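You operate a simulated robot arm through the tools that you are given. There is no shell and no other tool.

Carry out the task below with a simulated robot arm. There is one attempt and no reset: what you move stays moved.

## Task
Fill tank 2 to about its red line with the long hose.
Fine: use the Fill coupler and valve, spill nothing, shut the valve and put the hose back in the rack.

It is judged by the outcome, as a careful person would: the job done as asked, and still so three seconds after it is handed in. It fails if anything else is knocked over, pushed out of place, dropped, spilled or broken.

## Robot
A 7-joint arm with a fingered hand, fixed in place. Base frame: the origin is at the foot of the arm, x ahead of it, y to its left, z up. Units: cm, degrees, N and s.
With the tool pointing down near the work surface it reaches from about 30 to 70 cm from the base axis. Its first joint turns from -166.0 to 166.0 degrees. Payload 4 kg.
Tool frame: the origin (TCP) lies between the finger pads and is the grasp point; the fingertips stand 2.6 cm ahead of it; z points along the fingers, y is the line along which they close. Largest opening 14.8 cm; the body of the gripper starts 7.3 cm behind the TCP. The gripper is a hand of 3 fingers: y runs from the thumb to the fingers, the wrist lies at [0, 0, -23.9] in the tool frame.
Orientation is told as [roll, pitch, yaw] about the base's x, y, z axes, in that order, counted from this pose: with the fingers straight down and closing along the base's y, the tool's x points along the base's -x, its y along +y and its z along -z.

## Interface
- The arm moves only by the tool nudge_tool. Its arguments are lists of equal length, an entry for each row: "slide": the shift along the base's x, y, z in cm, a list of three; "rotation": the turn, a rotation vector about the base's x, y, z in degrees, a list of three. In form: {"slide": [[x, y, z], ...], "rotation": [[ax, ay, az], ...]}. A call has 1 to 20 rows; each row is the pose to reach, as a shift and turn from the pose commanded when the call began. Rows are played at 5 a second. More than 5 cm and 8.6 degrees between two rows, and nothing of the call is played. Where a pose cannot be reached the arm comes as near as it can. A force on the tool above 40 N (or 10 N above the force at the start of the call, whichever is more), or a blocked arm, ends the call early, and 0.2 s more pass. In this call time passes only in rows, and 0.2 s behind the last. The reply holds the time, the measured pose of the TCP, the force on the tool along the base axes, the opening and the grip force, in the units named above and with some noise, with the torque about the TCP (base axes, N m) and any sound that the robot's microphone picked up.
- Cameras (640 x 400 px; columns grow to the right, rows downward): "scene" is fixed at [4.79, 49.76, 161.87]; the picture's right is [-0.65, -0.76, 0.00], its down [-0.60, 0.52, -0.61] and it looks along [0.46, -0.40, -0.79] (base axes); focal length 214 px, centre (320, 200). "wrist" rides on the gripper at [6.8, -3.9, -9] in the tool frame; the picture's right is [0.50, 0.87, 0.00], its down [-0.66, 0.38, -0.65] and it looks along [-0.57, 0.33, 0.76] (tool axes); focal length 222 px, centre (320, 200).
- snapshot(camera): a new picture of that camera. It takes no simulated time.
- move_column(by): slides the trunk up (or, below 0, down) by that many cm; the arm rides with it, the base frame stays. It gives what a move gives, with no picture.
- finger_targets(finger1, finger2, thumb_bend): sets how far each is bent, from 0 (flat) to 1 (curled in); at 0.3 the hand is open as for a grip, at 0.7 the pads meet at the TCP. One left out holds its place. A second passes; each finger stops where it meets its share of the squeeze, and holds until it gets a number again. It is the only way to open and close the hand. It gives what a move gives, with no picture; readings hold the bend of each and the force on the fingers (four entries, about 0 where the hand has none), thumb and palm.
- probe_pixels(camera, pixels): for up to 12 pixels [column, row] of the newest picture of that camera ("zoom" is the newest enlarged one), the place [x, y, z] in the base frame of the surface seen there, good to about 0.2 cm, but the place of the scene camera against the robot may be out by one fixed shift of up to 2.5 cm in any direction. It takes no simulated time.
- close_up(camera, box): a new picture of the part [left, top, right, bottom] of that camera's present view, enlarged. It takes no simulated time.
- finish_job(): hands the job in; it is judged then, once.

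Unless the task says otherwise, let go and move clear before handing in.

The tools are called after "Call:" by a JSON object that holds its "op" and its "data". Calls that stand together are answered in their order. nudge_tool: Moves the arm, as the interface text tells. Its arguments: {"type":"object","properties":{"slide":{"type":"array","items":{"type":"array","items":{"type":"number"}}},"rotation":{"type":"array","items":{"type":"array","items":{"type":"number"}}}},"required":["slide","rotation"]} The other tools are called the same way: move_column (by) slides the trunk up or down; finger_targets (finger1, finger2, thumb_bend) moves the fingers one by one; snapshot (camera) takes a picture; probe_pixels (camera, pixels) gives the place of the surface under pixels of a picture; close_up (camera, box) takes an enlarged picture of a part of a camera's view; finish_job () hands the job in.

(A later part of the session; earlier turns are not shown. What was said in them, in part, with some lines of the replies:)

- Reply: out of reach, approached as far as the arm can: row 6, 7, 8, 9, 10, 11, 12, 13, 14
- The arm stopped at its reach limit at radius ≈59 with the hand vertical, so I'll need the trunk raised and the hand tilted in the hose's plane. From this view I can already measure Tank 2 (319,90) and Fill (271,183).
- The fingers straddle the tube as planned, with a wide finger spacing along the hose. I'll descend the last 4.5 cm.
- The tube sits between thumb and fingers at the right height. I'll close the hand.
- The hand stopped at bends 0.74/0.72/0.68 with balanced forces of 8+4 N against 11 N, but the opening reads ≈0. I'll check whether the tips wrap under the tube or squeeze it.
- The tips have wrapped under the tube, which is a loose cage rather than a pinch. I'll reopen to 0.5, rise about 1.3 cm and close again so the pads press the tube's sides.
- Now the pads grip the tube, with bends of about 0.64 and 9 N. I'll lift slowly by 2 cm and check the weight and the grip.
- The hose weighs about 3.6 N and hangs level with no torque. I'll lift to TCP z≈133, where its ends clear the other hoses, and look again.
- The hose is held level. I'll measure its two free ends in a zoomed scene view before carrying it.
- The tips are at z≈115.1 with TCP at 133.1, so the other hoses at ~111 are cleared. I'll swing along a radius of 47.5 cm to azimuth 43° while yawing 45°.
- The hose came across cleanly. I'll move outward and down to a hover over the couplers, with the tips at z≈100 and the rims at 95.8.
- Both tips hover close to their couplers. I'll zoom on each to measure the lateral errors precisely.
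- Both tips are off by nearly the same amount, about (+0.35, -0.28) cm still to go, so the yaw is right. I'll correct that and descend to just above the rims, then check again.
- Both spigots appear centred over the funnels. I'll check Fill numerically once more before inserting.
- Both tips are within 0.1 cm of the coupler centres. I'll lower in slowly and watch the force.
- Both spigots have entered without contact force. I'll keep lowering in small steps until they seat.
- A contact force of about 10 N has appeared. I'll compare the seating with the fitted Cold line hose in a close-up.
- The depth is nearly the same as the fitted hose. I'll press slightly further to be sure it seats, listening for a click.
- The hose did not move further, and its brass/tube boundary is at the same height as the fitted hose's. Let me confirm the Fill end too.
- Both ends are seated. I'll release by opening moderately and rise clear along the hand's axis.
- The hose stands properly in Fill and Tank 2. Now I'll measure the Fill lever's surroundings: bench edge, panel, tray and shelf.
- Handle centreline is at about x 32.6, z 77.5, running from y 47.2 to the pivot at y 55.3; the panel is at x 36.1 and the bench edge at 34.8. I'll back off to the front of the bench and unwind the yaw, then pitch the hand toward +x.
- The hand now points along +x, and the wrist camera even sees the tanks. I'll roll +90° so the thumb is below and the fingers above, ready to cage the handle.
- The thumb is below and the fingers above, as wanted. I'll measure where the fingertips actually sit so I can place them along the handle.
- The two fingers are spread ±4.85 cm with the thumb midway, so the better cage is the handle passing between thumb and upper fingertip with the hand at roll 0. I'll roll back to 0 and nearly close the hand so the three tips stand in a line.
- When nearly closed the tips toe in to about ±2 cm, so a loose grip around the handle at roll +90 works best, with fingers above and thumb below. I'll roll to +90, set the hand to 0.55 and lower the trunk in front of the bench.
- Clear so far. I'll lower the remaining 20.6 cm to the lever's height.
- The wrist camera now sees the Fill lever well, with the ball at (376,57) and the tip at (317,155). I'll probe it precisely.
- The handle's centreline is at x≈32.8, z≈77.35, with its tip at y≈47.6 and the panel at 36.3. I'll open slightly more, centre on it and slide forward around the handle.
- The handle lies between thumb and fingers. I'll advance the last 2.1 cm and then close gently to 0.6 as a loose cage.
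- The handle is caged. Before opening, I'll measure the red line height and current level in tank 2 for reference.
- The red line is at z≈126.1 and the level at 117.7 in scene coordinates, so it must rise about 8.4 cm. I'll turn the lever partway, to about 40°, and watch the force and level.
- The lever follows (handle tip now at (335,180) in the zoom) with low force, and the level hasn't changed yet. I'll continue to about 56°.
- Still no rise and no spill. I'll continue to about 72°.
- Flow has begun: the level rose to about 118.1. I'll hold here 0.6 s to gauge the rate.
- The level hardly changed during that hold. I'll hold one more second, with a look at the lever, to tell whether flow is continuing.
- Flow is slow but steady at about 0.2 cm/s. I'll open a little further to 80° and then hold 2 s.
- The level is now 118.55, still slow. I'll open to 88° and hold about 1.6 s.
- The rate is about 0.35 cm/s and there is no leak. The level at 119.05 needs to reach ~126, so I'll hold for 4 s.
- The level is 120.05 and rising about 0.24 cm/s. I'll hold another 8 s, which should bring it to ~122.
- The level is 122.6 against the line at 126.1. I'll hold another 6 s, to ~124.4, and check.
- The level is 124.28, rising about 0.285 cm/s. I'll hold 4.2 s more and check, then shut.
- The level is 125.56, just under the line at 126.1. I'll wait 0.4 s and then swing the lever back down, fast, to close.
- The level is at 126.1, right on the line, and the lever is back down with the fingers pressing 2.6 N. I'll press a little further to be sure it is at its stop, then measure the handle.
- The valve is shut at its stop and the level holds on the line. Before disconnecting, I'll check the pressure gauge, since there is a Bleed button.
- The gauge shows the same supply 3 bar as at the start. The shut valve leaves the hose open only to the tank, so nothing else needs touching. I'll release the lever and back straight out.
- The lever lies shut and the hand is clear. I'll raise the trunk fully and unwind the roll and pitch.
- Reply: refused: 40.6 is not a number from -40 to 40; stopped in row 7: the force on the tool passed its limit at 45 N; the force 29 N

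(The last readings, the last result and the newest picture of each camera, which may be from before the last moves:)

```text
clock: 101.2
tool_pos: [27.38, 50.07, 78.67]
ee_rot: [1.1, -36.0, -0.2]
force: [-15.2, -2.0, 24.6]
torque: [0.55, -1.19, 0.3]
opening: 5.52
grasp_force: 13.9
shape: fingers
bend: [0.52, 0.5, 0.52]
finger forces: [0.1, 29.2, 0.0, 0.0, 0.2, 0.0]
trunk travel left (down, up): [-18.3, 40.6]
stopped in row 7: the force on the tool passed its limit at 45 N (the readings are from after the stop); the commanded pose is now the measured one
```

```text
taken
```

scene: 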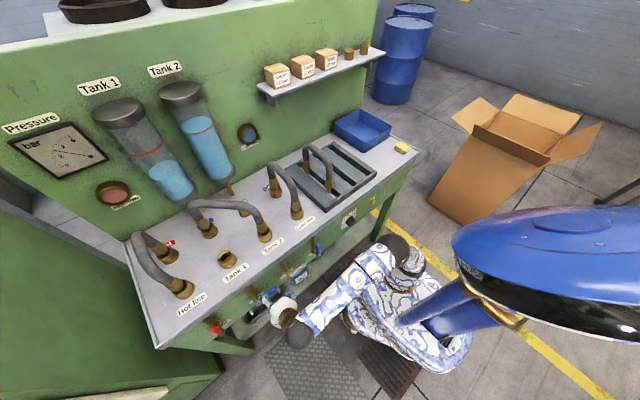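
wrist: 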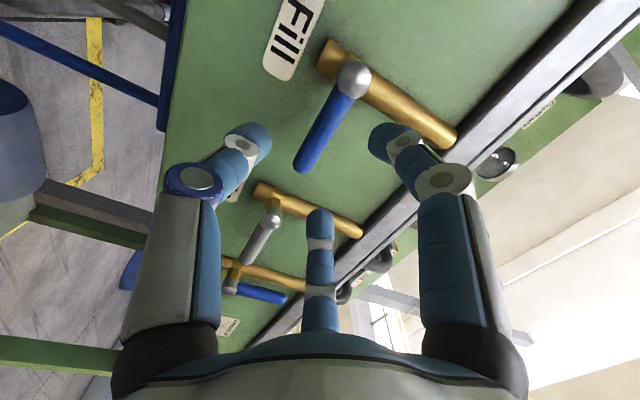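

The trunk move was refused (limit 40), so the pitch happened at the lever's height and a finger touched something with 29 N. I'll look closely before moving anything.

Call:
{"op": "close_up", "data": {"camera": "scene", "box": [215, 250, 325, 350]}}

Call:
{"op": "snapshot", "data": {"camera": "wrist"}}

Call:
{"op": "close_up", "data": {"camera": "scene", "box": [175, 100, 235, 180]}}

```text
4.00 times, centred on (270, 300) of scene
```

zoom: 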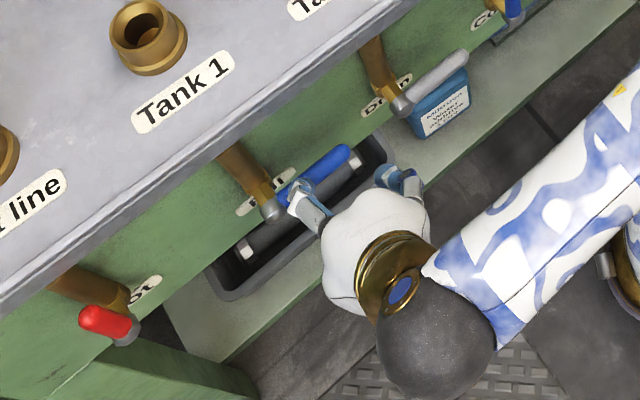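

```text
taken
```

wrist: 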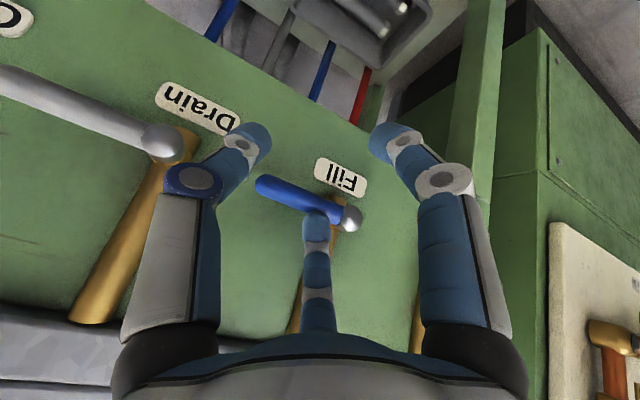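

```text
5.00 times, centred on (205, 140) of scene
```

zoom: 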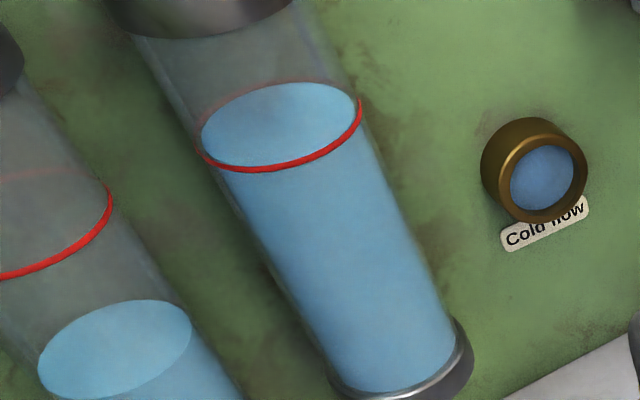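

The upper finger came down on the shut Fill lever, pressing it against its closed stop. The level is unchanged and the lever still lies shut. I'll reverse the same motion to unload it and then back out along -x.

Call:
{"op": "nudge_tool", "data": {"slide": [[-0.3, 0, 0], [-0.6, 0, 0], [-1, 0, 0], [-2.5, 0, 0], [-4.5, 0, 0], [-6, 0, 0], [-6, 0, 0]], "rotation": [[0, -8, 0], [0, -16, 0], [0, -24, 0], [0, -32, 0], [0, -40, 0], [0, -48, 0], [0, -48, 0]]}}

Call:
{"op": "close_up", "data": {"camera": "scene", "box": [215, 250, 325, 350]}}

Call:
{"op": "snapshot", "data": {"camera": "wrist"}}

```text
clock: 102.8
tool_pos: [21.59, 50.21, 78.24]
ee_rot: [1.1, -83.8, -0.6]
force: [-0.6, 0.0, 0.2]
torque: [-0.01, 0.02, -0.03]
opening: 5.56
grasp_force: 0.0
shape: fingers
bend: [0.52, 0.52, 0.52]
finger forces: [0.0, 0.0, 0.1, 0.0, 0.1, 0.0]
trunk travel left (down, up): [-18.3, 40.6]
```

```text
4.00 times, centred on (270, 300) of scene
```

zoom: 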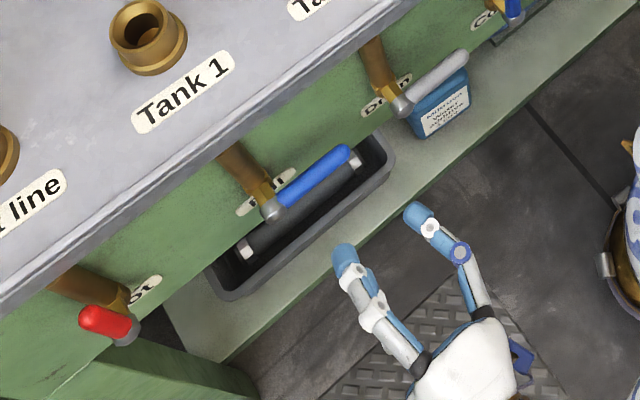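

```text
taken
```

wrist: 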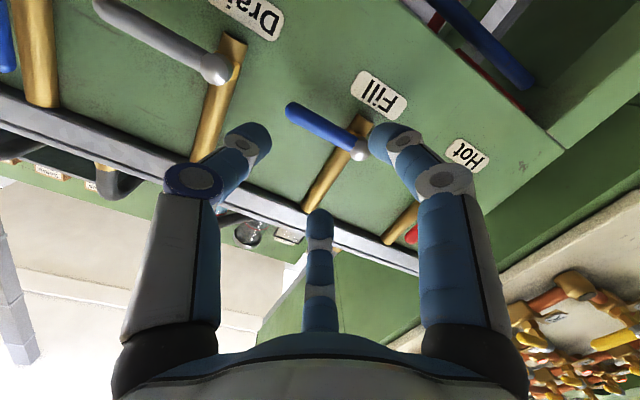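

I'm clear of the lever. I'll probe it to confirm that it is still level and shut.

Call:
{"op": "probe_pixels", "data": {"camera": "wrist", "pixels": [[360, 147], [345, 138], [320, 124], [295, 110], [390, 155]]}}

Call:
{"op": "move_column", "data": {"by": 20}}

```text
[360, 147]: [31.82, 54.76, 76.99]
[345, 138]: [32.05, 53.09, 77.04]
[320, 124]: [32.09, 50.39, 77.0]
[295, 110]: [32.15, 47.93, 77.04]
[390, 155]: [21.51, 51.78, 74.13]
```

```text
clock: 104.9
tool_pos: [21.7, 50.09, 98.15]
ee_rot: [0.9, -83.8, -0.4]
force: [0.0, -0.4, 0.1]
torque: [0.01, -0.02, 0.01]
opening: 5.53
grasp_force: 0.1
shape: fingers
bend: [0.52, 0.52, 0.52]
finger forces: [0.1, 0.0, 0.0, 0.0, 0.1, 0.0]
trunk travel left (down, up): [-38.3, 20.7]
```

The lever is level (z≈77.0 from end to end), so it is still shut. I'll raise the trunk the rest of the way.

Call:
{"op": "move_column", "data": {"by": 20.6}}

```text
clock: 107.2
tool_pos: [21.71, 50.14, 118.77]
ee_rot: [1.0, -83.8, -0.5]
force: [0.0, 0.0, 0.6]
torque: [0.01, -0.02, 0.01]
opening: 5.53
grasp_force: 0.0
shape: fingers
bend: [0.52, 0.52, 0.52]
finger forces: [0.1, 0.0, 0.1, 0.1, 0.0, 0.1]
trunk travel left (down, up): [-58.9, 0.1]
```

Now at the safe height, I'll pitch the hand back to the 15° tilt.

Call:
{"op": "nudge_tool", "data": {"slide": [[0.7, 0, 0], [1.4, 0, 0], [2.1, 0, 0], [2.8, 0, 0], [3.5, 0, 0], [4.2, 0, 0], [5, 0, 0], [5.7, 0, 0], [6.3, 0, 0], [6.3, 0, 0]], "rotation": [[0, 7.64, 0], [0, 15.3, 0], [0, 22.9, 0], [0, 30.6, 0], [0, 38.2, 0], [0, 45.9, 0], [0, 53.5, 0], [0, 61.1, 0], [0, 68.8, 0], [0, 68.8, 0]]}}

```text
clock: 109.3
tool_pos: [27.96, 50.02, 118.71]
ee_rot: [0.5, -14.9, 0.1]
force: [-0.6, 0.2, -0.7]
torque: [0.02, -0.02, 0.02]
opening: 5.53
grasp_force: 0.1
shape: fingers
bend: [0.52, 0.52, 0.52]
finger forces: [0.1, 0.1, 0.1, 0.1, 0.1, 0.1]
trunk travel left (down, up): [-58.9, 0.1]
```

The hand is back at the 15° tilt. I'll swing over the fitted hose with 45° of yaw.

Call:
{"op": "finger_targets", "data": {"finger1": 0.48, "finger2": 0.48, "thumb_bend": 0.48}}

Call:
{"op": "nudge_tool", "data": {"slide": [[1.5, -0.5, 1], [4, -1, 2], [6.5, -1.6, 3], [9, -2.2, 3.5], [11.5, -2.9, 3.5], [14, -3.6, 3.5], [16.5, -4.3, 3.5], [19, -5, 3.5], [20.5, -5.5, 3.5], [20.5, -5.5, 3.5]], "rotation": [[0, 0, 5], [0, 0, 10], [0, 0, 15], [0, 0, 20], [0, 0, 25], [0, 0, 30], [0, 0, 35], [0, 0, 40], [0, 0, 45], [0, 0, 45]]}}

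Call:
{"op": "close_up", "data": {"camera": "scene", "box": [170, 140, 300, 260]}}

```text
clock: 110.3
tool_pos: [28.01, 50.14, 118.76]
ee_rot: [0.6, -15.0, -0.1]
force: [0.4, 0.6, -0.3]
torque: [-0.01, 0.0, -0.01]
opening: 6.8
grasp_force: 0.0
shape: fingers
bend: [0.48, 0.48, 0.48]
finger forces: [0.0, 0.0, 0.1, 0.0, 0.0, 0.0]
trunk travel left (down, up): [-58.9, 0.1]
```

```text
clock: 112.5
tool_pos: [48.26, 44.63, 122.38]
ee_rot: [0.5, -14.9, 44.9]
force: [1.1, 0.2, -0.6]
torque: [0.0, 0.01, 0.0]
opening: 6.81
grasp_force: 0.1
shape: fingers
bend: [0.48, 0.48, 0.48]
finger forces: [0.0, 0.0, 0.0, 0.1, 0.0, 0.0]
trunk travel left (down, up): [-58.9, 0.1]
```

```text
3.33 times, centred on (235, 200) of scene
```

zoom: 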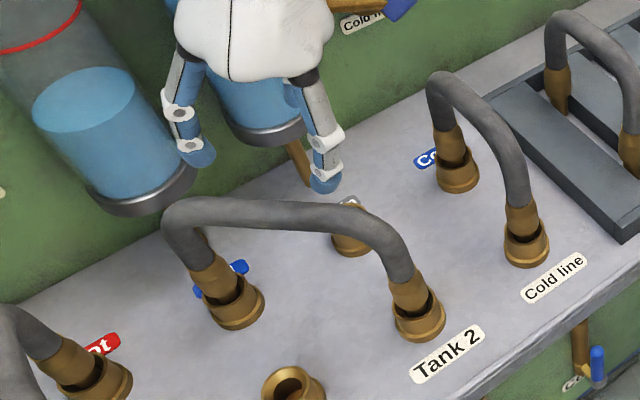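

I'm above the hose. I'll move to its middle and descend to the same grip height.

Call:
{"op": "nudge_tool", "data": {"slide": [[1.8, 1.6, -1], [3.7, 3.25, -3], [3.7, 3.25, -5.5], [3.7, 3.25, -8], [3.7, 3.25, -10], [3.7, 3.25, -11.9], [3.7, 3.25, -11.9]], "rotation": [[0, 0, 0], [0, 0, 0], [0, 0, 0], [0, 0, 0], [0, 0, 0], [0, 0, 0], [0, 0, 0]]}}

Call:
{"op": "close_up", "data": {"camera": "scene", "box": [180, 150, 290, 250]}}

Call:
{"op": "snapshot", "data": {"camera": "wrist"}}

```text
clock: 114.2
tool_pos: [52.09, 47.69, 110.26]
ee_rot: [0.4, -15.0, 44.9]
force: [-0.2, 0.3, 0.1]
torque: [-0.01, 0.03, 0.02]
opening: 6.82
grasp_force: 0.1
shape: fingers
bend: [0.48, 0.48, 0.48]
finger forces: [0.0, 0.1, 0.1, 0.1, 0.1, 0.0]
trunk travel left (down, up): [-58.9, 0.1]
```

```text
4.00 times, centred on (235, 200) of scene
```

zoom: 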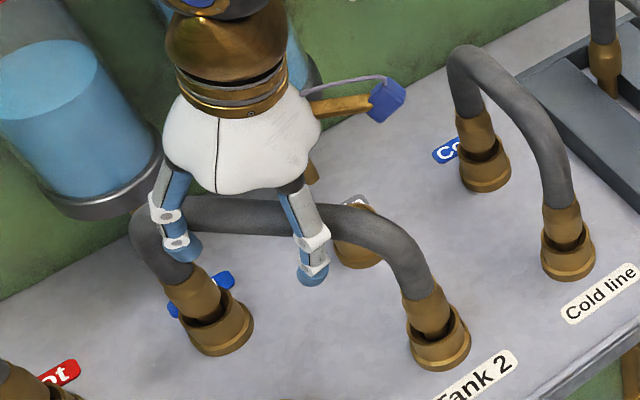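

```text
taken
```

wrist: 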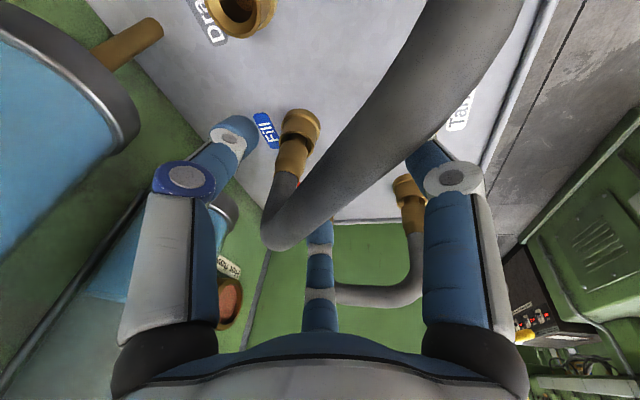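

The tube sits between the fingers as before. I'll close the grip.

Call:
{"op": "nudge_tool", "data": {"slide": [[0, 0, 0.25], [0, 0, 0.25]], "rotation": [[0, 0, 0], [0, 0, 0]]}}

Call:
{"op": "finger_targets", "data": {"finger1": 0.7, "finger2": 0.7, "thumb_bend": 0.7}}

Call:
{"op": "close_up", "data": {"camera": "scene", "box": [180, 150, 290, 250]}}

```text
clock: 114.8
tool_pos: [52.04, 47.81, 110.52]
ee_rot: [0.5, -15.0, 45.0]
force: [0.2, 0.3, -0.1]
torque: [-0.03, 0.03, -0.01]
opening: 6.83
grasp_force: 0.1
shape: fingers
bend: [0.48, 0.48, 0.48]
finger forces: [0.0, 0.0, 0.1, 0.0, 0.0, 0.0]
trunk travel left (down, up): [-58.9, 0.1]
```

```text
clock: 115.8
tool_pos: [52.1, 47.78, 110.57]
ee_rot: [0.4, -15.0, 44.9]
force: [-0.4, 0.0, 0.3]
torque: [0.01, 0.02, -0.01]
opening: 1.4
grasp_force: 7.8
shape: fingers
bend: [0.66, 0.64, 0.66]
finger forces: [3.1, 4.7, 0.0, 0.0, 8.1, 0.0]
trunk travel left (down, up): [-58.9, 0.1]
```

```text
4.00 times, centred on (235, 200) of scene
```

zoom: 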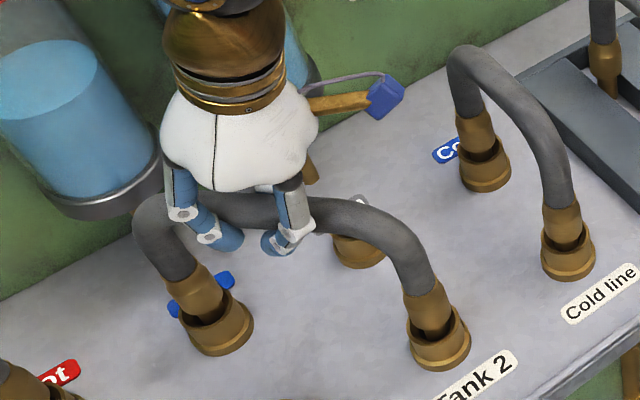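

The grip matches the earlier one. I'll lift slowly, straight up, 2 cm at first, and check for any spill.

Call:
{"op": "nudge_tool", "data": {"slide": [[0, 0, 0.4], [0, 0, 0.8], [0, 0, 1.2], [0, 0, 1.6], [0, 0, 2], [0, 0, 2]], "rotation": [[0, 0, 0], [0, 0, 0], [0, 0, 0], [0, 0, 0], [0, 0, 0], [0, 0, 0]]}}

Call:
{"op": "close_up", "data": {"camera": "scene", "box": [180, 150, 290, 250]}}

```text
clock: 117.2
tool_pos: [52.2, 47.84, 112.53]
ee_rot: [0.5, -15.0, 44.9]
force: [0.3, 0.2, -2.7]
torque: [0.01, -0.01, 0.01]
opening: 1.4
grasp_force: 7.9
shape: fingers
bend: [0.66, 0.64, 0.66]
finger forces: [3.1, 4.7, 0.0, 0.1, 8.0, 0.0]
trunk travel left (down, up): [-58.9, 0.1]
```

```text
4.00 times, centred on (235, 200) of scene
```

zoom: 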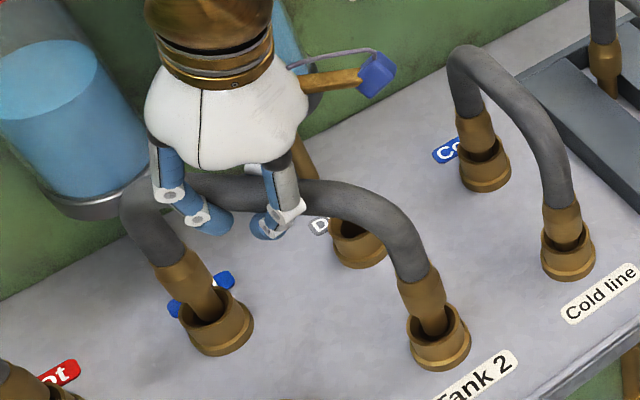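

The hose lifts evenly with no spill. I'll raise it clear to the hover at z≈118.

Call:
{"op": "nudge_tool", "data": {"slide": [[0, 0, 0.8], [0, 0, 1.8], [0, 0, 2.8], [0, 0, 3.8], [0, 0, 4.8], [0, 0, 5.5], [0, 0, 5.5]], "rotation": [[0, 0, 0], [0, 0, 0], [0, 0, 0], [0, 0, 0], [0, 0, 0], [0, 0, 0], [0, 0, 0]]}}

Call:
{"op": "close_up", "data": {"camera": "scene", "box": [180, 150, 290, 250]}}

Call:
{"op": "close_up", "data": {"camera": "scene", "box": [175, 100, 235, 180]}}

```text
clock: 118.8
tool_pos: [52.09, 47.78, 118.03]
ee_rot: [0.5, -15.0, 44.9]
force: [0.0, -0.6, -2.5]
torque: [0.02, -0.01, -0.01]
opening: 1.39
grasp_force: 7.7
shape: fingers
bend: [0.66, 0.64, 0.66]
finger forces: [3.2, 4.6, 0.1, 0.1, 7.9, 0.0]
trunk travel left (down, up): [-58.9, 0.1]
```

```text
4.00 times, centred on (235, 200) of scene
```

zoom: 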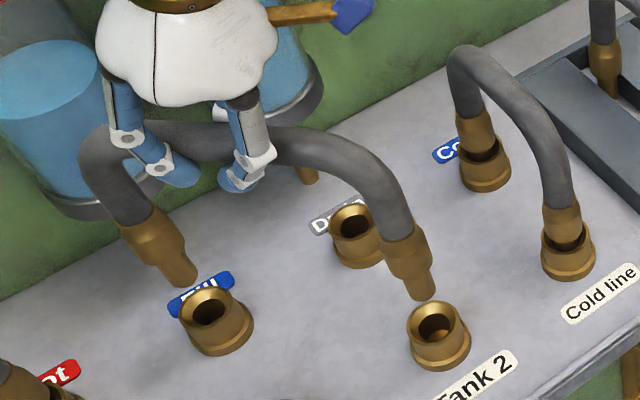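

```text
5.00 times, centred on (205, 140) of scene
```

zoom: 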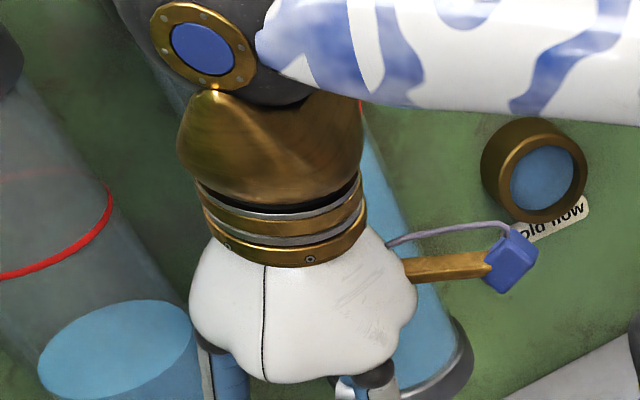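

The hose is clear of both couplers with no water on the bench. I'll retrace the path: back and up first.

Call:
{"op": "nudge_tool", "data": {"slide": [[-1, -0.9, 1], [-2.5, -2.3, 2.5], [-4.2, -3.8, 4], [-5.9, -5.3, 5.5], [-7.6, -6.8, 7], [-9.3, -8.3, 8.5], [-11, -9.8, 10], [-12.7, -11.4, 11.5], [-14.4, -13, 13], [-16.2, -14.6, 14.4], [-17.3, -15.5, 15], [-17.3, -15.5, 15]], "rotation": [[0, 0, 0], [0, 0, 0], [0, 0, 0], [0, 0, 0], [0, 0, 0], [0, 0, 0], [0, 0, 0], [0, 0, 0], [0, 0, 0], [0, 0, 0], [0, 0, 0], [0, 0, 0]]}}

Call:
{"op": "snapshot", "data": {"camera": "scene"}}

```text
clock: 121.3
tool_pos: [34.94, 32.2, 133.2]
ee_rot: [0.6, -15.0, 44.9]
force: [-0.1, -1.1, -2.9]
torque: [0.02, 0.02, 0.02]
opening: 1.32
grasp_force: 8.0
shape: fingers
bend: [0.66, 0.64, 0.66]
finger forces: [3.1, 4.6, 0.0, 0.0, 7.8, 0.0]
trunk travel left (down, up): [-58.9, 0.1]
```

```text
taken
```

scene: 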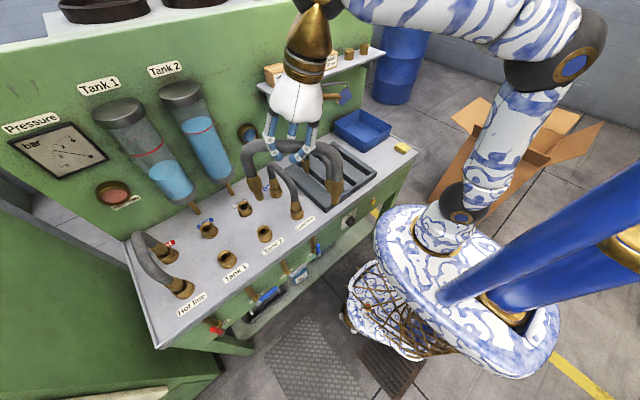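

Tank 2 reads at its line, and the hose is held level. I'll swing back along the arc to above the rack.

Call:
{"op": "nudge_tool", "data": {"slide": [[1.2, -1.4, 0], [2.4, -2.8, 0], [3.5, -4.26, 0], [4.6, -5.7, 0], [5.55, -7.3, 0], [6.5, -8.9, 0], [7.35, -10.56, 0], [8.2, -12.2, 0], [8.95, -13.9, 0], [9.7, -15.6, 0], [10.25, -17.36, 0], [10.8, -19.1, 0], [11.25, -20.9, 0], [11.7, -22.7, 0], [12, -24.5, 0], [12.3, -26.3, 0], [12.95, -28.13, 0], [13.65, -29.9, 0], [13.65, -29.9, 0]], "rotation": [[0, 0, -2.5], [0, 0, -5], [0, 0, -7.6], [0, 0, -10.1], [0, 0, -12.6], [0, 0, -15.1], [0, 0, -17.6], [0, 0, -20.1], [0, 0, -22.6], [0, 0, -25.1], [0, 0, -27.6], [0, 0, -30.1], [0, 0, -32.6], [0, 0, -35.1], [0, 0, -37.6], [0, 0, -40.1], [0, 0, -42.6], [0, 0, -44.9], [0, 0, -44.9]]}}

Call:
{"op": "close_up", "data": {"camera": "scene", "box": [300, 60, 400, 160]}}

```text
clock: 125.3
tool_pos: [48.49, 2.38, 133.21]
ee_rot: [0.5, -15.0, -0.1]
force: [-0.6, 0.2, -3.1]
torque: [0.04, 0.03, -0.03]
opening: 1.31
grasp_force: 8.2
shape: fingers
bend: [0.67, 0.65, 0.66]
finger forces: [3.1, 4.7, 0.0, 0.1, 7.9, 0.0]
trunk travel left (down, up): [-58.9, 0.1]
```

```text
4.00 times, centred on (350, 110) of scene
```

zoom: 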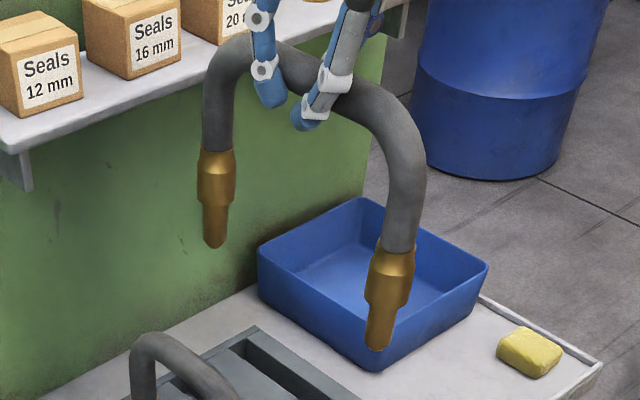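

The hose sits almost exactly as when I first lifted it; the tips are at (378,350) and (214,246) versus (378,353) and (214,250) then. I'll probe the ends to compare numbers.

Call:
{"op": "probe_pixels", "data": {"camera": "zoom", "pixels": [[380, 332], [381, 342], [387, 292], [402, 222], [215, 227], [214, 237], [217, 187], [219, 127], [378, 349], [214, 244]]}}

```text
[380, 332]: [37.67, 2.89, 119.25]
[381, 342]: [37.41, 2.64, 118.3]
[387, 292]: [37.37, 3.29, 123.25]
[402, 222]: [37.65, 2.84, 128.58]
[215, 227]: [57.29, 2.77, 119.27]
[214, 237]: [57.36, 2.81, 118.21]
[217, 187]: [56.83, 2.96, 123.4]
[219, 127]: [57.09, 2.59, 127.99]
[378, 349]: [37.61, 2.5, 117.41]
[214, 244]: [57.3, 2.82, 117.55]
```

The in-hand position matches within 0.1 cm. I'll descend to just above the rack seat, tips in the slot's line, and check.

Call:
{"op": "nudge_tool", "data": {"slide": [[0.5, -0.1, -1.5], [1, -0.1, -4], [1.5, -0.1, -6.5], [2, -0.1, -9], [2.4, -0.1, -11], [2.8, -0.1, -13], [2.8, -0.1, -13]], "rotation": [[0, 0, 0], [0, 0, 0], [0, 0, 0], [0, 0, 0], [0, 0, 0], [0, 0, 0], [0, 0, 0]]}}

Call:
{"op": "close_up", "data": {"camera": "scene", "box": [280, 90, 390, 200]}}

```text
clock: 127.0
tool_pos: [51.28, 2.37, 119.91]
ee_rot: [0.5, -14.9, 0.0]
force: [0.0, 0.5, -3.0]
torque: [-0.01, -0.01, 0.01]
opening: 1.33
grasp_force: 7.6
shape: fingers
bend: [0.67, 0.65, 0.66]
finger forces: [3.1, 4.7, 0.1, 0.1, 7.7, 0.0]
trunk travel left (down, up): [-58.9, 0.1]
```

```text
3.64 times, centred on (335, 145) of scene
```

zoom: 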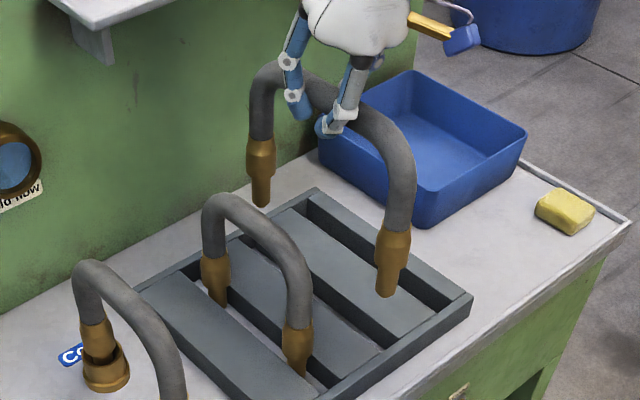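

Call:
{"op": "nudge_tool", "data": {"slide": [[0, -0.05, -1.5], [0, -0.05, -3], [0, -0.05, -4.5], [0, -0.05, -5.3], [0, -0.05, -5.3]], "rotation": [[0, 0, 0], [0, 0, 0], [0, 0, 0], [0, 0, 0], [0, 0, 0]]}}

Call:
{"op": "close_up", "data": {"camera": "scene", "box": [320, 150, 370, 200]}}

Call:
{"op": "close_up", "data": {"camera": "scene", "box": [295, 115, 345, 165]}}

```text
clock: 128.2
tool_pos: [51.29, 2.21, 114.77]
ee_rot: [0.6, -15.0, 0.0]
force: [-0.8, 0.1, -2.9]
torque: [0.0, -0.03, 0.0]
opening: 1.32
grasp_force: 7.9
shape: fingers
bend: [0.67, 0.65, 0.66]
finger forces: [3.1, 4.8, 0.0, 0.0, 7.7, 0.0]
trunk travel left (down, up): [-58.9, 0.1]
```

```text
8.00 times, centred on (345, 175) of scene
```

zoom: 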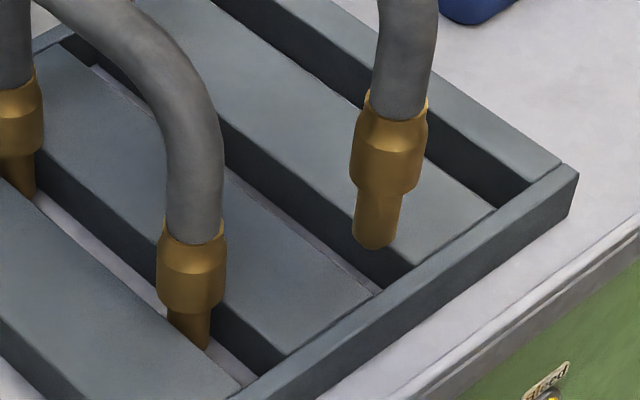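

```text
8.00 times, centred on (320, 140) of scene
```

zoom: 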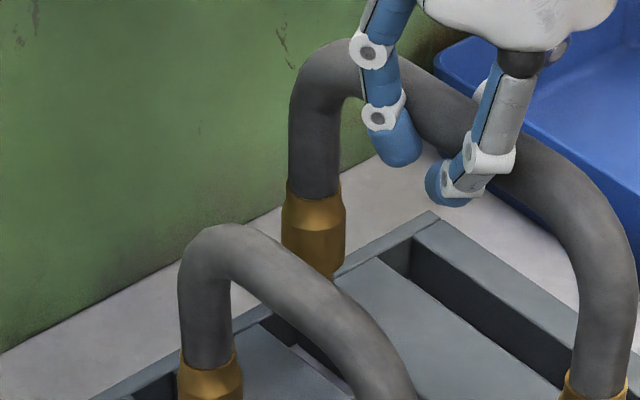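

The tips are just above the slot and lined up. I'll lower slowly into it.

Call:
{"op": "nudge_tool", "data": {"slide": [[0, 0.03, -0.5], [0, 0.03, -1], [0, 0.03, -1.5], [0, 0.03, -2], [0, 0.03, -2.5], [0, 0.03, -2.5]], "rotation": [[0, 0, 0], [0, 0, 0], [0, 0, 0], [0, 0, 0], [0, 0, 0], [0, 0, 0]]}}

Call:
{"op": "close_up", "data": {"camera": "scene", "box": [290, 110, 380, 200]}}

```text
clock: 129.6
tool_pos: [51.27, 2.2, 112.34]
ee_rot: [0.6, -15.0, -0.1]
force: [-0.9, 0.6, -2.6]
torque: [0.02, -0.03, 0.02]
opening: 1.31
grasp_force: 7.6
shape: fingers
bend: [0.67, 0.65, 0.66]
finger forces: [3.2, 4.7, 0.0, 0.0, 7.7, 0.0]
trunk travel left (down, up): [-58.9, 0.1]
```

```text
4.44 times, centred on (335, 155) of scene
```

zoom: 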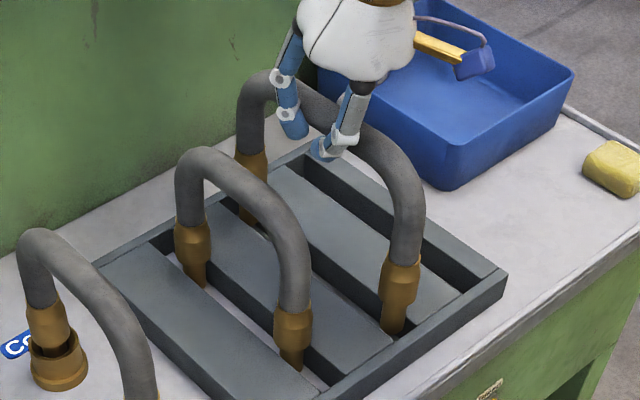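

Both ends are in the slot with no contact force. I'll lower the last bit until it rests.

Call:
{"op": "nudge_tool", "data": {"slide": [[0, 0, -0.4], [0, 0, -0.8], [0, 0, -1.2], [0, 0, -1.6], [0, 0, -1.8], [0, 0, -1.8]], "rotation": [[0, 0, 0], [0, 0, 0], [0, 0, 0], [0, 0, 0], [0, 0, 0], [0, 0, 0]]}}

Call:
{"op": "close_up", "data": {"camera": "scene", "box": [290, 110, 380, 200]}}

```text
clock: 130.9
tool_pos: [51.22, 2.34, 110.52]
ee_rot: [0.4, -15.0, 0.1]
force: [-0.4, 0.8, -2.8]
torque: [-0.03, 0.0, 0.01]
opening: 1.33
grasp_force: 7.7
shape: fingers
bend: [0.67, 0.65, 0.66]
finger forces: [3.1, 4.7, 0.0, 0.0, 7.7, 0.1]
trunk travel left (down, up): [-58.9, 0.1]
```

```text
4.44 times, centred on (335, 155) of scene
```

zoom: 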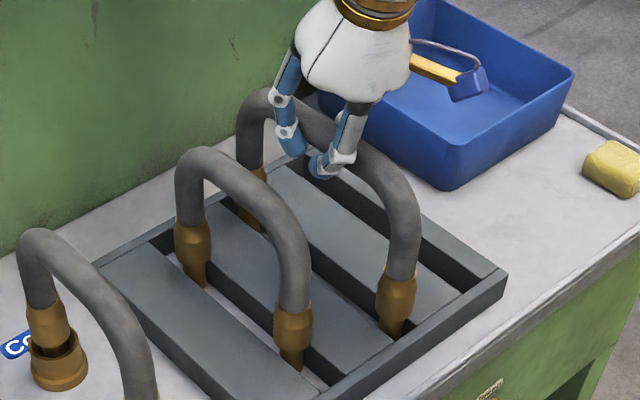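

The arm still carries the weight (-2.8 N). I'll go down in 0.15 cm steps until the load leaves it.

Call:
{"op": "nudge_tool", "data": {"slide": [[0, 0, -0.15], [0, 0, -0.3], [0, 0, -0.3]], "rotation": [[0, 0, 0], [0, 0, 0], [0, 0, 0]]}}

```text
clock: 131.8
tool_pos: [51.23, 2.19, 110.15]
ee_rot: [0.5, -15.0, 0.1]
force: [0.1, 0.5, -2.6]
torque: [0.03, -0.01, 0.0]
opening: 1.29
grasp_force: 8.0
shape: fingers
bend: [0.67, 0.65, 0.66]
finger forces: [3.1, 4.7, 0.0, 0.1, 7.7, 0.0]
trunk travel left (down, up): [-58.9, 0.1]
```

Call:
{"op": "nudge_tool", "data": {"slide": [[0, 0, -0.15], [0, 0, -0.3], [0, 0, -0.3]], "rotation": [[0, 0, 0], [0, 0, 0], [0, 0, 0]]}}

Call:
{"op": "close_up", "data": {"camera": "scene", "box": [290, 110, 380, 200]}}

```text
clock: 132.6
tool_pos: [51.14, 2.3, 109.85]
ee_rot: [0.5, -15.1, 0.0]
force: [-3.3, 0.1, 4.2]
torque: [-0.03, -0.05, -0.05]
opening: 1.2
grasp_force: 7.0
shape: fingers
bend: [0.67, 0.65, 0.67]
finger forces: [2.7, 4.4, 0.1, 0.1, 6.9, 0.0]
trunk travel left (down, up): [-58.9, 0.1]
```

```text
4.44 times, centred on (335, 155) of scene
```

zoom: 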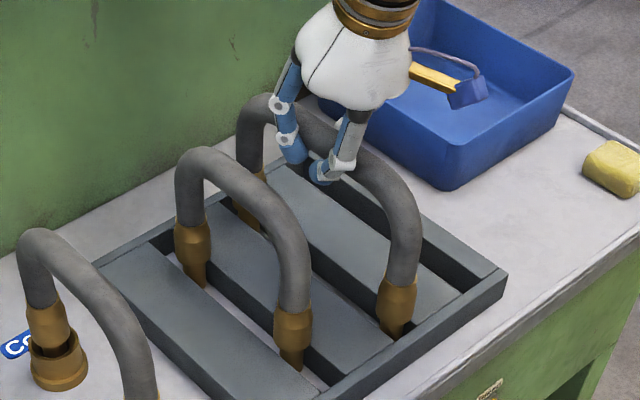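

The hose now rests in the rack. I'll open the hand and rise straight clear.

Call:
{"op": "finger_targets", "data": {"finger1": 0.48, "finger2": 0.48, "thumb_bend": 0.48}}

Call:
{"op": "close_up", "data": {"camera": "scene", "box": [290, 110, 380, 200]}}

```text
clock: 133.6
tool_pos: [51.27, 2.26, 109.79]
ee_rot: [0.5, -15.1, 0.0]
force: [-0.2, 0.0, -0.1]
torque: [-0.02, 0.02, 0.03]
opening: 6.85
grasp_force: 0.1
shape: fingers
bend: [0.48, 0.48, 0.48]
finger forces: [0.0, 0.0, 0.0, 0.0, 0.0, 0.0]
trunk travel left (down, up): [-58.9, 0.1]
```

```text
4.44 times, centred on (335, 155) of scene
```

zoom: 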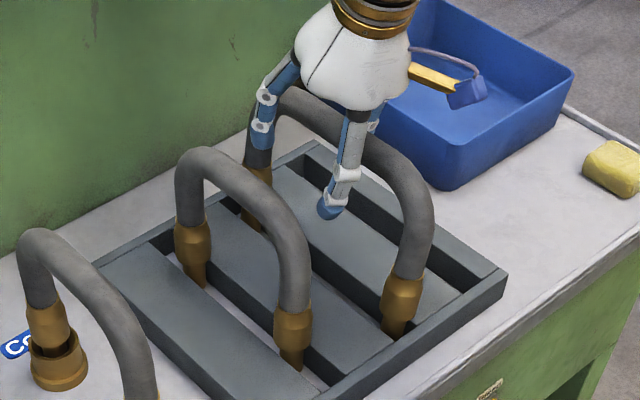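

The arch's top appears to have shifted slightly to the right after release. I'll measure whether it leans.

Call:
{"op": "probe_pixels", "data": {"camera": "zoom", "pixels": [[417, 210], [412, 240], [400, 295], [395, 325], [385, 150], [400, 170], [262, 140], [255, 185], [300, 95], [375, 140]]}}

Call:
{"op": "snapshot", "data": {"camera": "wrist"}}

```text
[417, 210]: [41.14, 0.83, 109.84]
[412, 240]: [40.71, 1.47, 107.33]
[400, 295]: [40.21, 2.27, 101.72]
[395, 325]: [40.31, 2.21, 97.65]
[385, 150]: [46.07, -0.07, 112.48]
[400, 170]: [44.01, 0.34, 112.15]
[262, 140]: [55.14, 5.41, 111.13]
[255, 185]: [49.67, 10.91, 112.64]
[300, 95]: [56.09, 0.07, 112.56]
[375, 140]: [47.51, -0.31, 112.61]
```

```text
taken
```

wrist: 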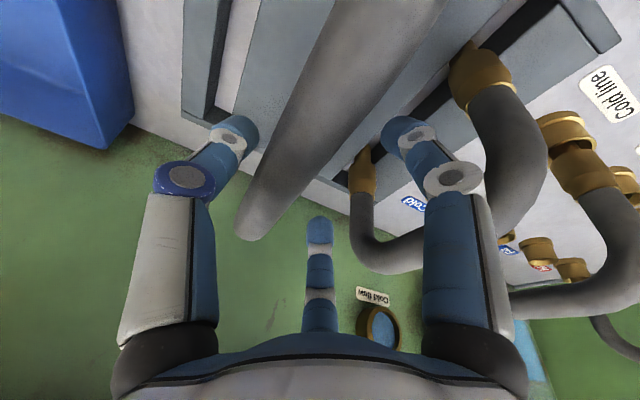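

The hose leans about 8° toward -y against the slot's play, whereas it stood upright before. I'll re-grip it to bring it upright and then release in small steps.

Call:
{"op": "finger_targets", "data": {"finger1": 0.7, "finger2": 0.7, "thumb_bend": 0.7}}

Call:
{"op": "close_up", "data": {"camera": "scene", "box": [290, 110, 380, 200]}}

Call:
{"op": "probe_pixels", "data": {"camera": "zoom", "pixels": [[405, 210], [403, 240], [397, 295], [392, 325], [385, 165], [372, 150], [400, 180]]}}

```text
clock: 134.6
tool_pos: [51.28, 2.33, 109.94]
ee_rot: [0.6, -15.0, 0.0]
force: [-0.1, 0.3, 0.5]
torque: [0.05, -0.01, 0.01]
opening: 1.13
grasp_force: 7.5
shape: fingers
bend: [0.67, 0.64, 0.66]
finger forces: [2.5, 4.4, 0.0, 0.1, 7.0, 0.0]
trunk travel left (down, up): [-58.9, 0.1]
```

```text
4.44 times, centred on (335, 155) of scene
```

zoom: 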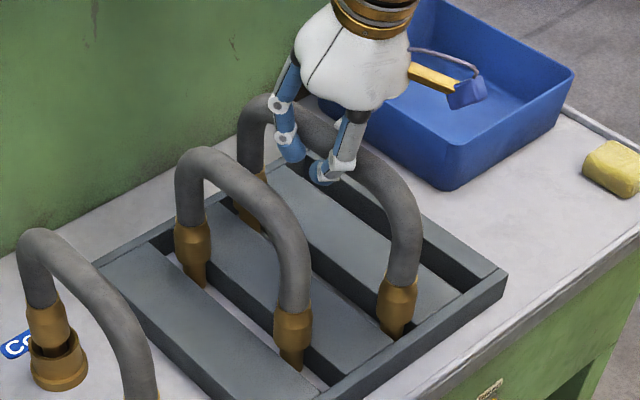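

```text
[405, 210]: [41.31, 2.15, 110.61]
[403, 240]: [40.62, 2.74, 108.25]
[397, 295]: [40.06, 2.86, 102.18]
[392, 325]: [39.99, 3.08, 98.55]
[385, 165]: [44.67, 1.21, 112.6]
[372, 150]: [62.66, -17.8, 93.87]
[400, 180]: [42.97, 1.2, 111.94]
```

It's upright again. Now I'll release in small equal steps and watch.

Call:
{"op": "finger_targets", "data": {"finger1": 0.645, "finger2": 0.62, "thumb_bend": 0.64}}

Call:
{"op": "close_up", "data": {"camera": "scene", "box": [290, 110, 380, 200]}}

```text
clock: 135.6
tool_pos: [51.23, 2.28, 109.89]
ee_rot: [0.6, -15.0, 0.1]
force: [-0.5, 1.3, -0.2]
torque: [0.0, 0.02, 0.03]
opening: 1.74
grasp_force: 0.9
shape: fingers
bend: [0.64, 0.62, 0.64]
finger forces: [0.0, 0.7, 0.0, 0.0, 0.7, 0.1]
trunk travel left (down, up): [-58.9, 0.1]
```

```text
4.44 times, centred on (335, 155) of scene
```

zoom: 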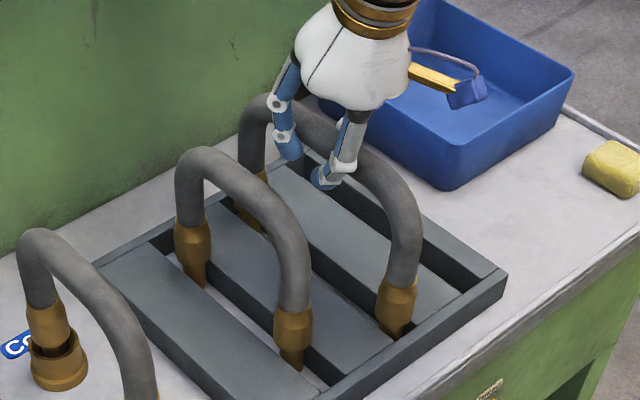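

Call:
{"op": "finger_targets", "data": {"finger1": 0.62, "finger2": 0.6, "thumb_bend": 0.62}}

Call:
{"op": "close_up", "data": {"camera": "scene", "box": [290, 110, 380, 200]}}

Call:
{"op": "probe_pixels", "data": {"camera": "zoom", "pixels": [[405, 210], [403, 240], [397, 295], [385, 165], [400, 180]]}}

```text
clock: 136.6
tool_pos: [51.32, 2.41, 109.86]
ee_rot: [0.5, -15.0, -0.1]
force: [-0.2, 0.2, -1.1]
torque: [0.02, -0.03, 0.01]
opening: 2.28
grasp_force: 0.0
shape: fingers
bend: [0.62, 0.6, 0.62]
finger forces: [0.0, 0.1, 0.1, 0.1, 0.1, 0.0]
trunk travel left (down, up): [-58.9, 0.1]
```

```text
4.44 times, centred on (335, 155) of scene
```

zoom: 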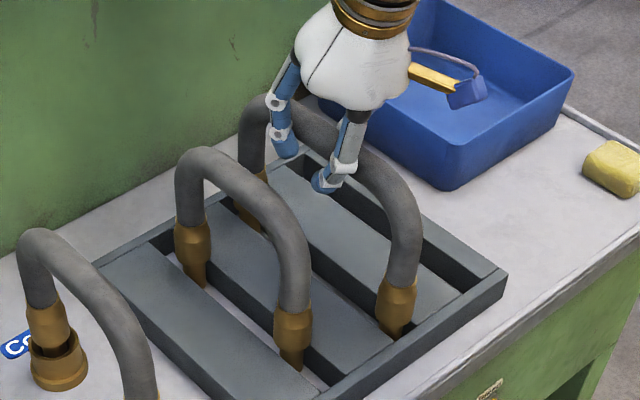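

```text
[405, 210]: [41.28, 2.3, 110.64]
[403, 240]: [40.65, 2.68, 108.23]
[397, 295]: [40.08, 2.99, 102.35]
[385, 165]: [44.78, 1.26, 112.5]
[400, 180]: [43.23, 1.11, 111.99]
```

The fingers are off and the hose still stands upright. I'll continue opening in small steps.

Call:
{"op": "finger_targets", "data": {"finger1": 0.585, "finger2": 0.57, "thumb_bend": 0.585}}

Call:
{"op": "close_up", "data": {"camera": "scene", "box": [290, 110, 380, 200]}}

Call:
{"op": "finger_targets", "data": {"finger1": 0.53, "finger2": 0.53, "thumb_bend": 0.53}}

Call:
{"op": "close_up", "data": {"camera": "scene", "box": [290, 110, 380, 200]}}

Call:
{"op": "probe_pixels", "data": {"camera": "zoom", "pixels": [[405, 210], [403, 240], [397, 295], [385, 165], [400, 180]]}}

```text
clock: 137.6
tool_pos: [51.27, 2.34, 109.92]
ee_rot: [0.5, -14.9, 0.0]
force: [0.5, 0.6, 0.6]
torque: [0.0, 0.01, 0.02]
opening: 3.55
grasp_force: 0.1
shape: fingers
bend: [0.58, 0.56, 0.58]
finger forces: [0.0, 0.1, 0.0, 0.0, 0.0, 0.0]
trunk travel left (down, up): [-58.9, 0.1]
```

```text
4.44 times, centred on (335, 155) of scene
```

zoom: 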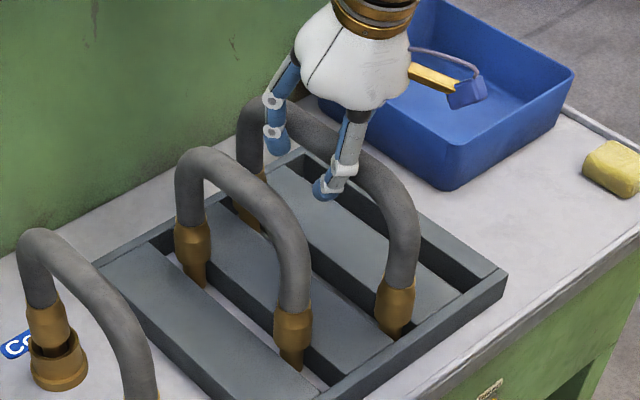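

```text
clock: 138.6
tool_pos: [51.11, 2.31, 109.93]
ee_rot: [0.5, -15.0, 0.0]
force: [0.4, 0.4, -0.8]
torque: [0.02, 0.0, 0.0]
opening: 5.2
grasp_force: 0.1
shape: fingers
bend: [0.53, 0.53, 0.53]
finger forces: [0.1, 0.0, 0.0, 0.0, 0.1, 0.1]
trunk travel left (down, up): [-58.9, 0.1]
```

```text
4.44 times, centred on (335, 155) of scene
```

zoom: 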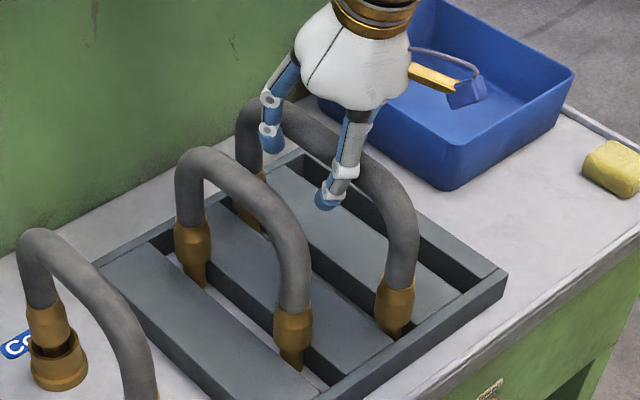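

```text
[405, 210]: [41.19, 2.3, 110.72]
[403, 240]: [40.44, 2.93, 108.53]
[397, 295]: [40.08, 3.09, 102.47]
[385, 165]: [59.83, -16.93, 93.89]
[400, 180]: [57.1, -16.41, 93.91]
```

It stands on its own, though I see a small drift toward +y. I'll wait a second and compare before leaving.

Call:
{"op": "nudge_tool", "data": {"slide": [[0, 0, 0], [0, 0, 0], [0, 0, 0], [0, 0, 0], [0, 0, 0]], "rotation": [[0, 0, 0], [0, 0, 0], [0, 0, 0], [0, 0, 0], [0, 0, 0]]}}

Call:
{"op": "close_up", "data": {"camera": "scene", "box": [290, 110, 380, 200]}}

Call:
{"op": "probe_pixels", "data": {"camera": "zoom", "pixels": [[400, 210], [400, 240], [395, 295], [375, 165], [390, 180], [380, 170]]}}

```text
clock: 139.8
tool_pos: [51.26, 2.27, 109.88]
ee_rot: [0.5, -15.0, 0.0]
force: [-0.3, -0.2, -0.6]
torque: [0.0, -0.02, 0.0]
opening: 5.19
grasp_force: 0.0
shape: fingers
bend: [0.53, 0.53, 0.53]
finger forces: [0.1, 0.0, 0.0, 0.0, 0.1, 0.0]
trunk travel left (down, up): [-58.9, 0.1]
```

```text
4.44 times, centred on (335, 155) of scene
```

zoom: 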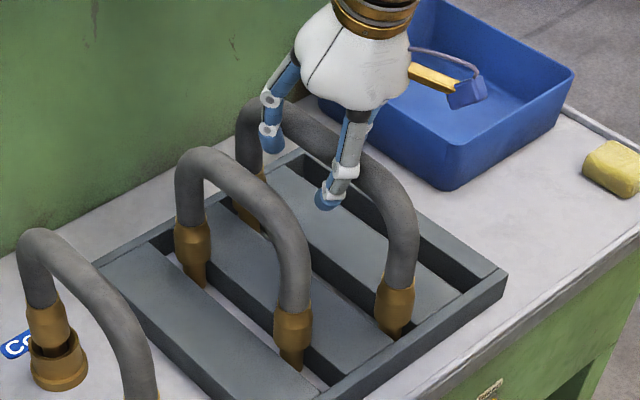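

```text
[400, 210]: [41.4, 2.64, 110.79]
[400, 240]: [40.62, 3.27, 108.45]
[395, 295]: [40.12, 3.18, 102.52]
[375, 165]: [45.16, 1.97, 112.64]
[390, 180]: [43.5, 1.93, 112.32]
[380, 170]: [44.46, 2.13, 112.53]
```

It is stationary and upright, matching its original stance. I'll open a bit more and rise straight up slowly.

Call:
{"op": "finger_targets", "data": {"finger1": 0.48, "finger2": 0.48, "thumb_bend": 0.48}}

Call:
{"op": "nudge_tool", "data": {"slide": [[0, 0, 0.8], [0, 0, 1.8], [0, 0, 3], [0, 0, 4.5], [0, 0, 7], [0, 0, 10], [-1, 0, 13], [-2, 0, 16], [-2, 0, 16]], "rotation": [[0, 0, 0], [0, 0, 0], [0, 0, 0], [0, 0, 0], [0, 0, 0], [0, 0, 0], [0, 0, 0], [0, 0, 0], [0, 0, 0]]}}

Call:
{"op": "close_up", "data": {"camera": "scene", "box": [290, 110, 380, 200]}}

Call:
{"op": "snapshot", "data": {"camera": "scene"}}

```text
clock: 140.8
tool_pos: [51.18, 2.21, 109.85]
ee_rot: [0.4, -15.0, -0.1]
force: [0.8, 0.0, -0.8]
torque: [0.01, 0.0, -0.01]
opening: 6.8
grasp_force: 0.0
shape: fingers
bend: [0.48, 0.48, 0.48]
finger forces: [0.1, 0.0, 0.1, 0.1, 0.0, 0.0]
trunk travel left (down, up): [-58.9, 0.1]
```

```text
clock: 142.8
tool_pos: [49.25, 2.25, 125.88]
ee_rot: [0.5, -15.0, 0.0]
force: [-0.3, 0.5, -0.8]
torque: [0.02, 0.01, 0.0]
opening: 6.82
grasp_force: 0.0
shape: fingers
bend: [0.48, 0.48, 0.48]
finger forces: [0.0, 0.1, 0.1, 0.1, 0.1, 0.0]
trunk travel left (down, up): [-58.9, 0.1]
```

```text
4.44 times, centred on (335, 155) of scene
```

zoom: 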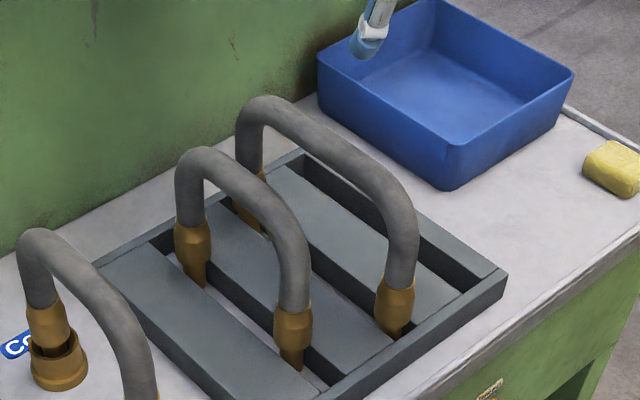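

```text
taken
```

scene: 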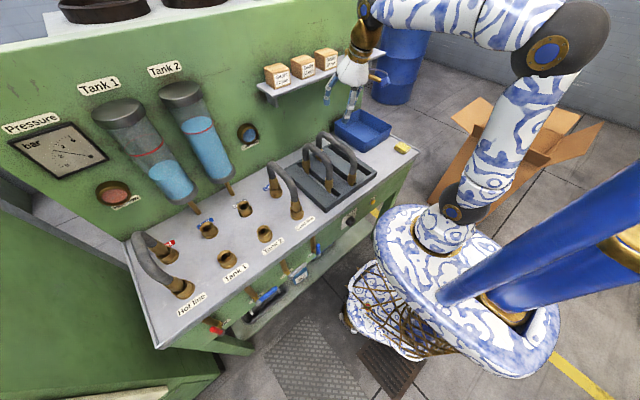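

The hose stands in the rack and the hand is clear. I'll retreat further and make a final check of the tank level, the lever and the bench.

Call:
{"op": "nudge_tool", "data": {"slide": [[-2, 0, 1], [-4.5, 0, 2], [-7, 0, 3], [-9.5, 0, 3], [-11, 0, 3], [-11, 0, 3]], "rotation": [[0, 0, 0], [0, 0, 0], [0, 0, 0], [0, 0, 0], [0, 0, 0], [0, 0, 0]]}}

Call:
{"op": "close_up", "data": {"camera": "scene", "box": [180, 180, 320, 320]}}

Call:
{"op": "close_up", "data": {"camera": "scene", "box": [290, 110, 380, 200]}}

Call:
{"op": "close_up", "data": {"camera": "scene", "box": [175, 100, 235, 180]}}

Call:
{"op": "probe_pixels", "data": {"camera": "zoom", "pixels": [[280, 115], [280, 125], [270, 140], [290, 120], [240, 168], [300, 160]]}}

```text
clock: 144.2
tool_pos: [38.16, 2.25, 128.87]
ee_rot: [0.6, -15.1, 0.0]
force: [-0.5, -0.4, 0.7]
torque: [-0.02, -0.01, -0.02]
opening: 6.87
grasp_force: 0.0
shape: fingers
bend: [0.48, 0.48, 0.48]
finger forces: [0.0, 0.1, 0.0, 0.0, 0.0, 0.1]
trunk travel left (down, up): [-58.9, 0.1]
```

```text
2.86 times, centred on (250, 250) of scene
```

zoom: 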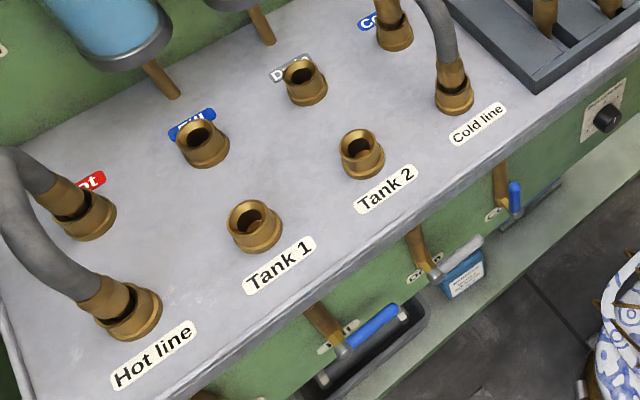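

```text
4.44 times, centred on (335, 155) of scene
```

zoom: 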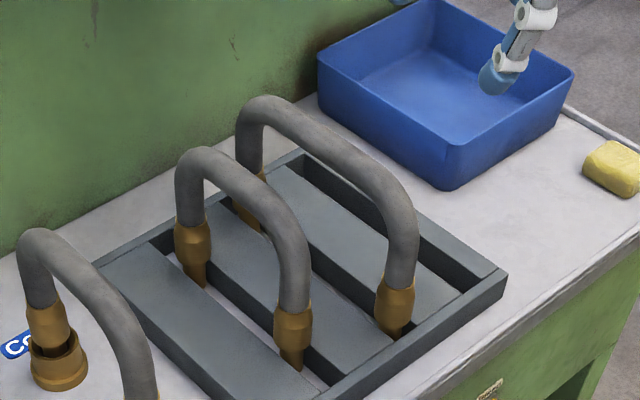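

```text
5.00 times, centred on (205, 140) of scene
```

zoom: 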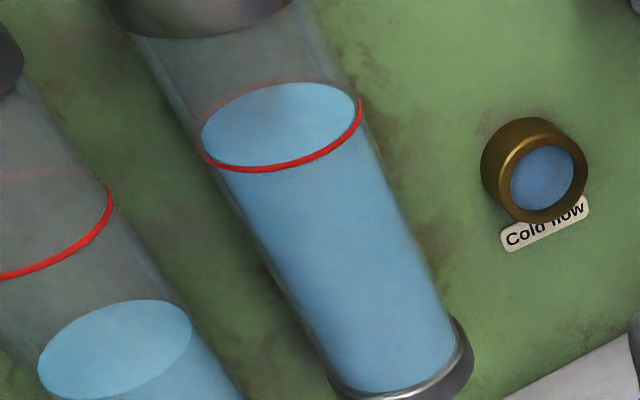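

```text
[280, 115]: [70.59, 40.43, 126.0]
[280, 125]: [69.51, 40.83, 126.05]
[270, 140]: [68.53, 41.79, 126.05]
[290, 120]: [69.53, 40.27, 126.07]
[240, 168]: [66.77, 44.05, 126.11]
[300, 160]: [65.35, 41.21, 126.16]
```

Tank 2's level is at 126.05 and the red line is at 126.1. The Fill lever is shut, the bench is dry, the couplers are empty, and the long hose stands upright in the rack with the hand clear. I'm handing the job in.

Call:
{"op": "finish_job", "data": {}}

```text
The job is handed in.
```

Tank 2 is filled to its red line and the long hose is back in the rack. In the last pictures the water surface sits within about 0.1 cm of the line, the Fill valve is shut and the bench is dry.

- **Contact with the Fill lever:** after shutting the valve, one finger pressed down on the Fill lever with about 29 N. A trunk move I asked for had been refused, so the hand turned while still at the lever's height. The lever was being pushed further shut. Afterwards it was still level and the tank level hadn't changed.
- **Hose leaned once in the rack:** when I first let go, the hose leaned about 8° in its slot. I gripped it again, stood it upright and let go in small steps. It was standing steady when I handed in.

I didn't touch the Bleed button, the pressure knob or the other valves and hoses. The gauge still read 3 bar after I shut the valve, the same as at the start.
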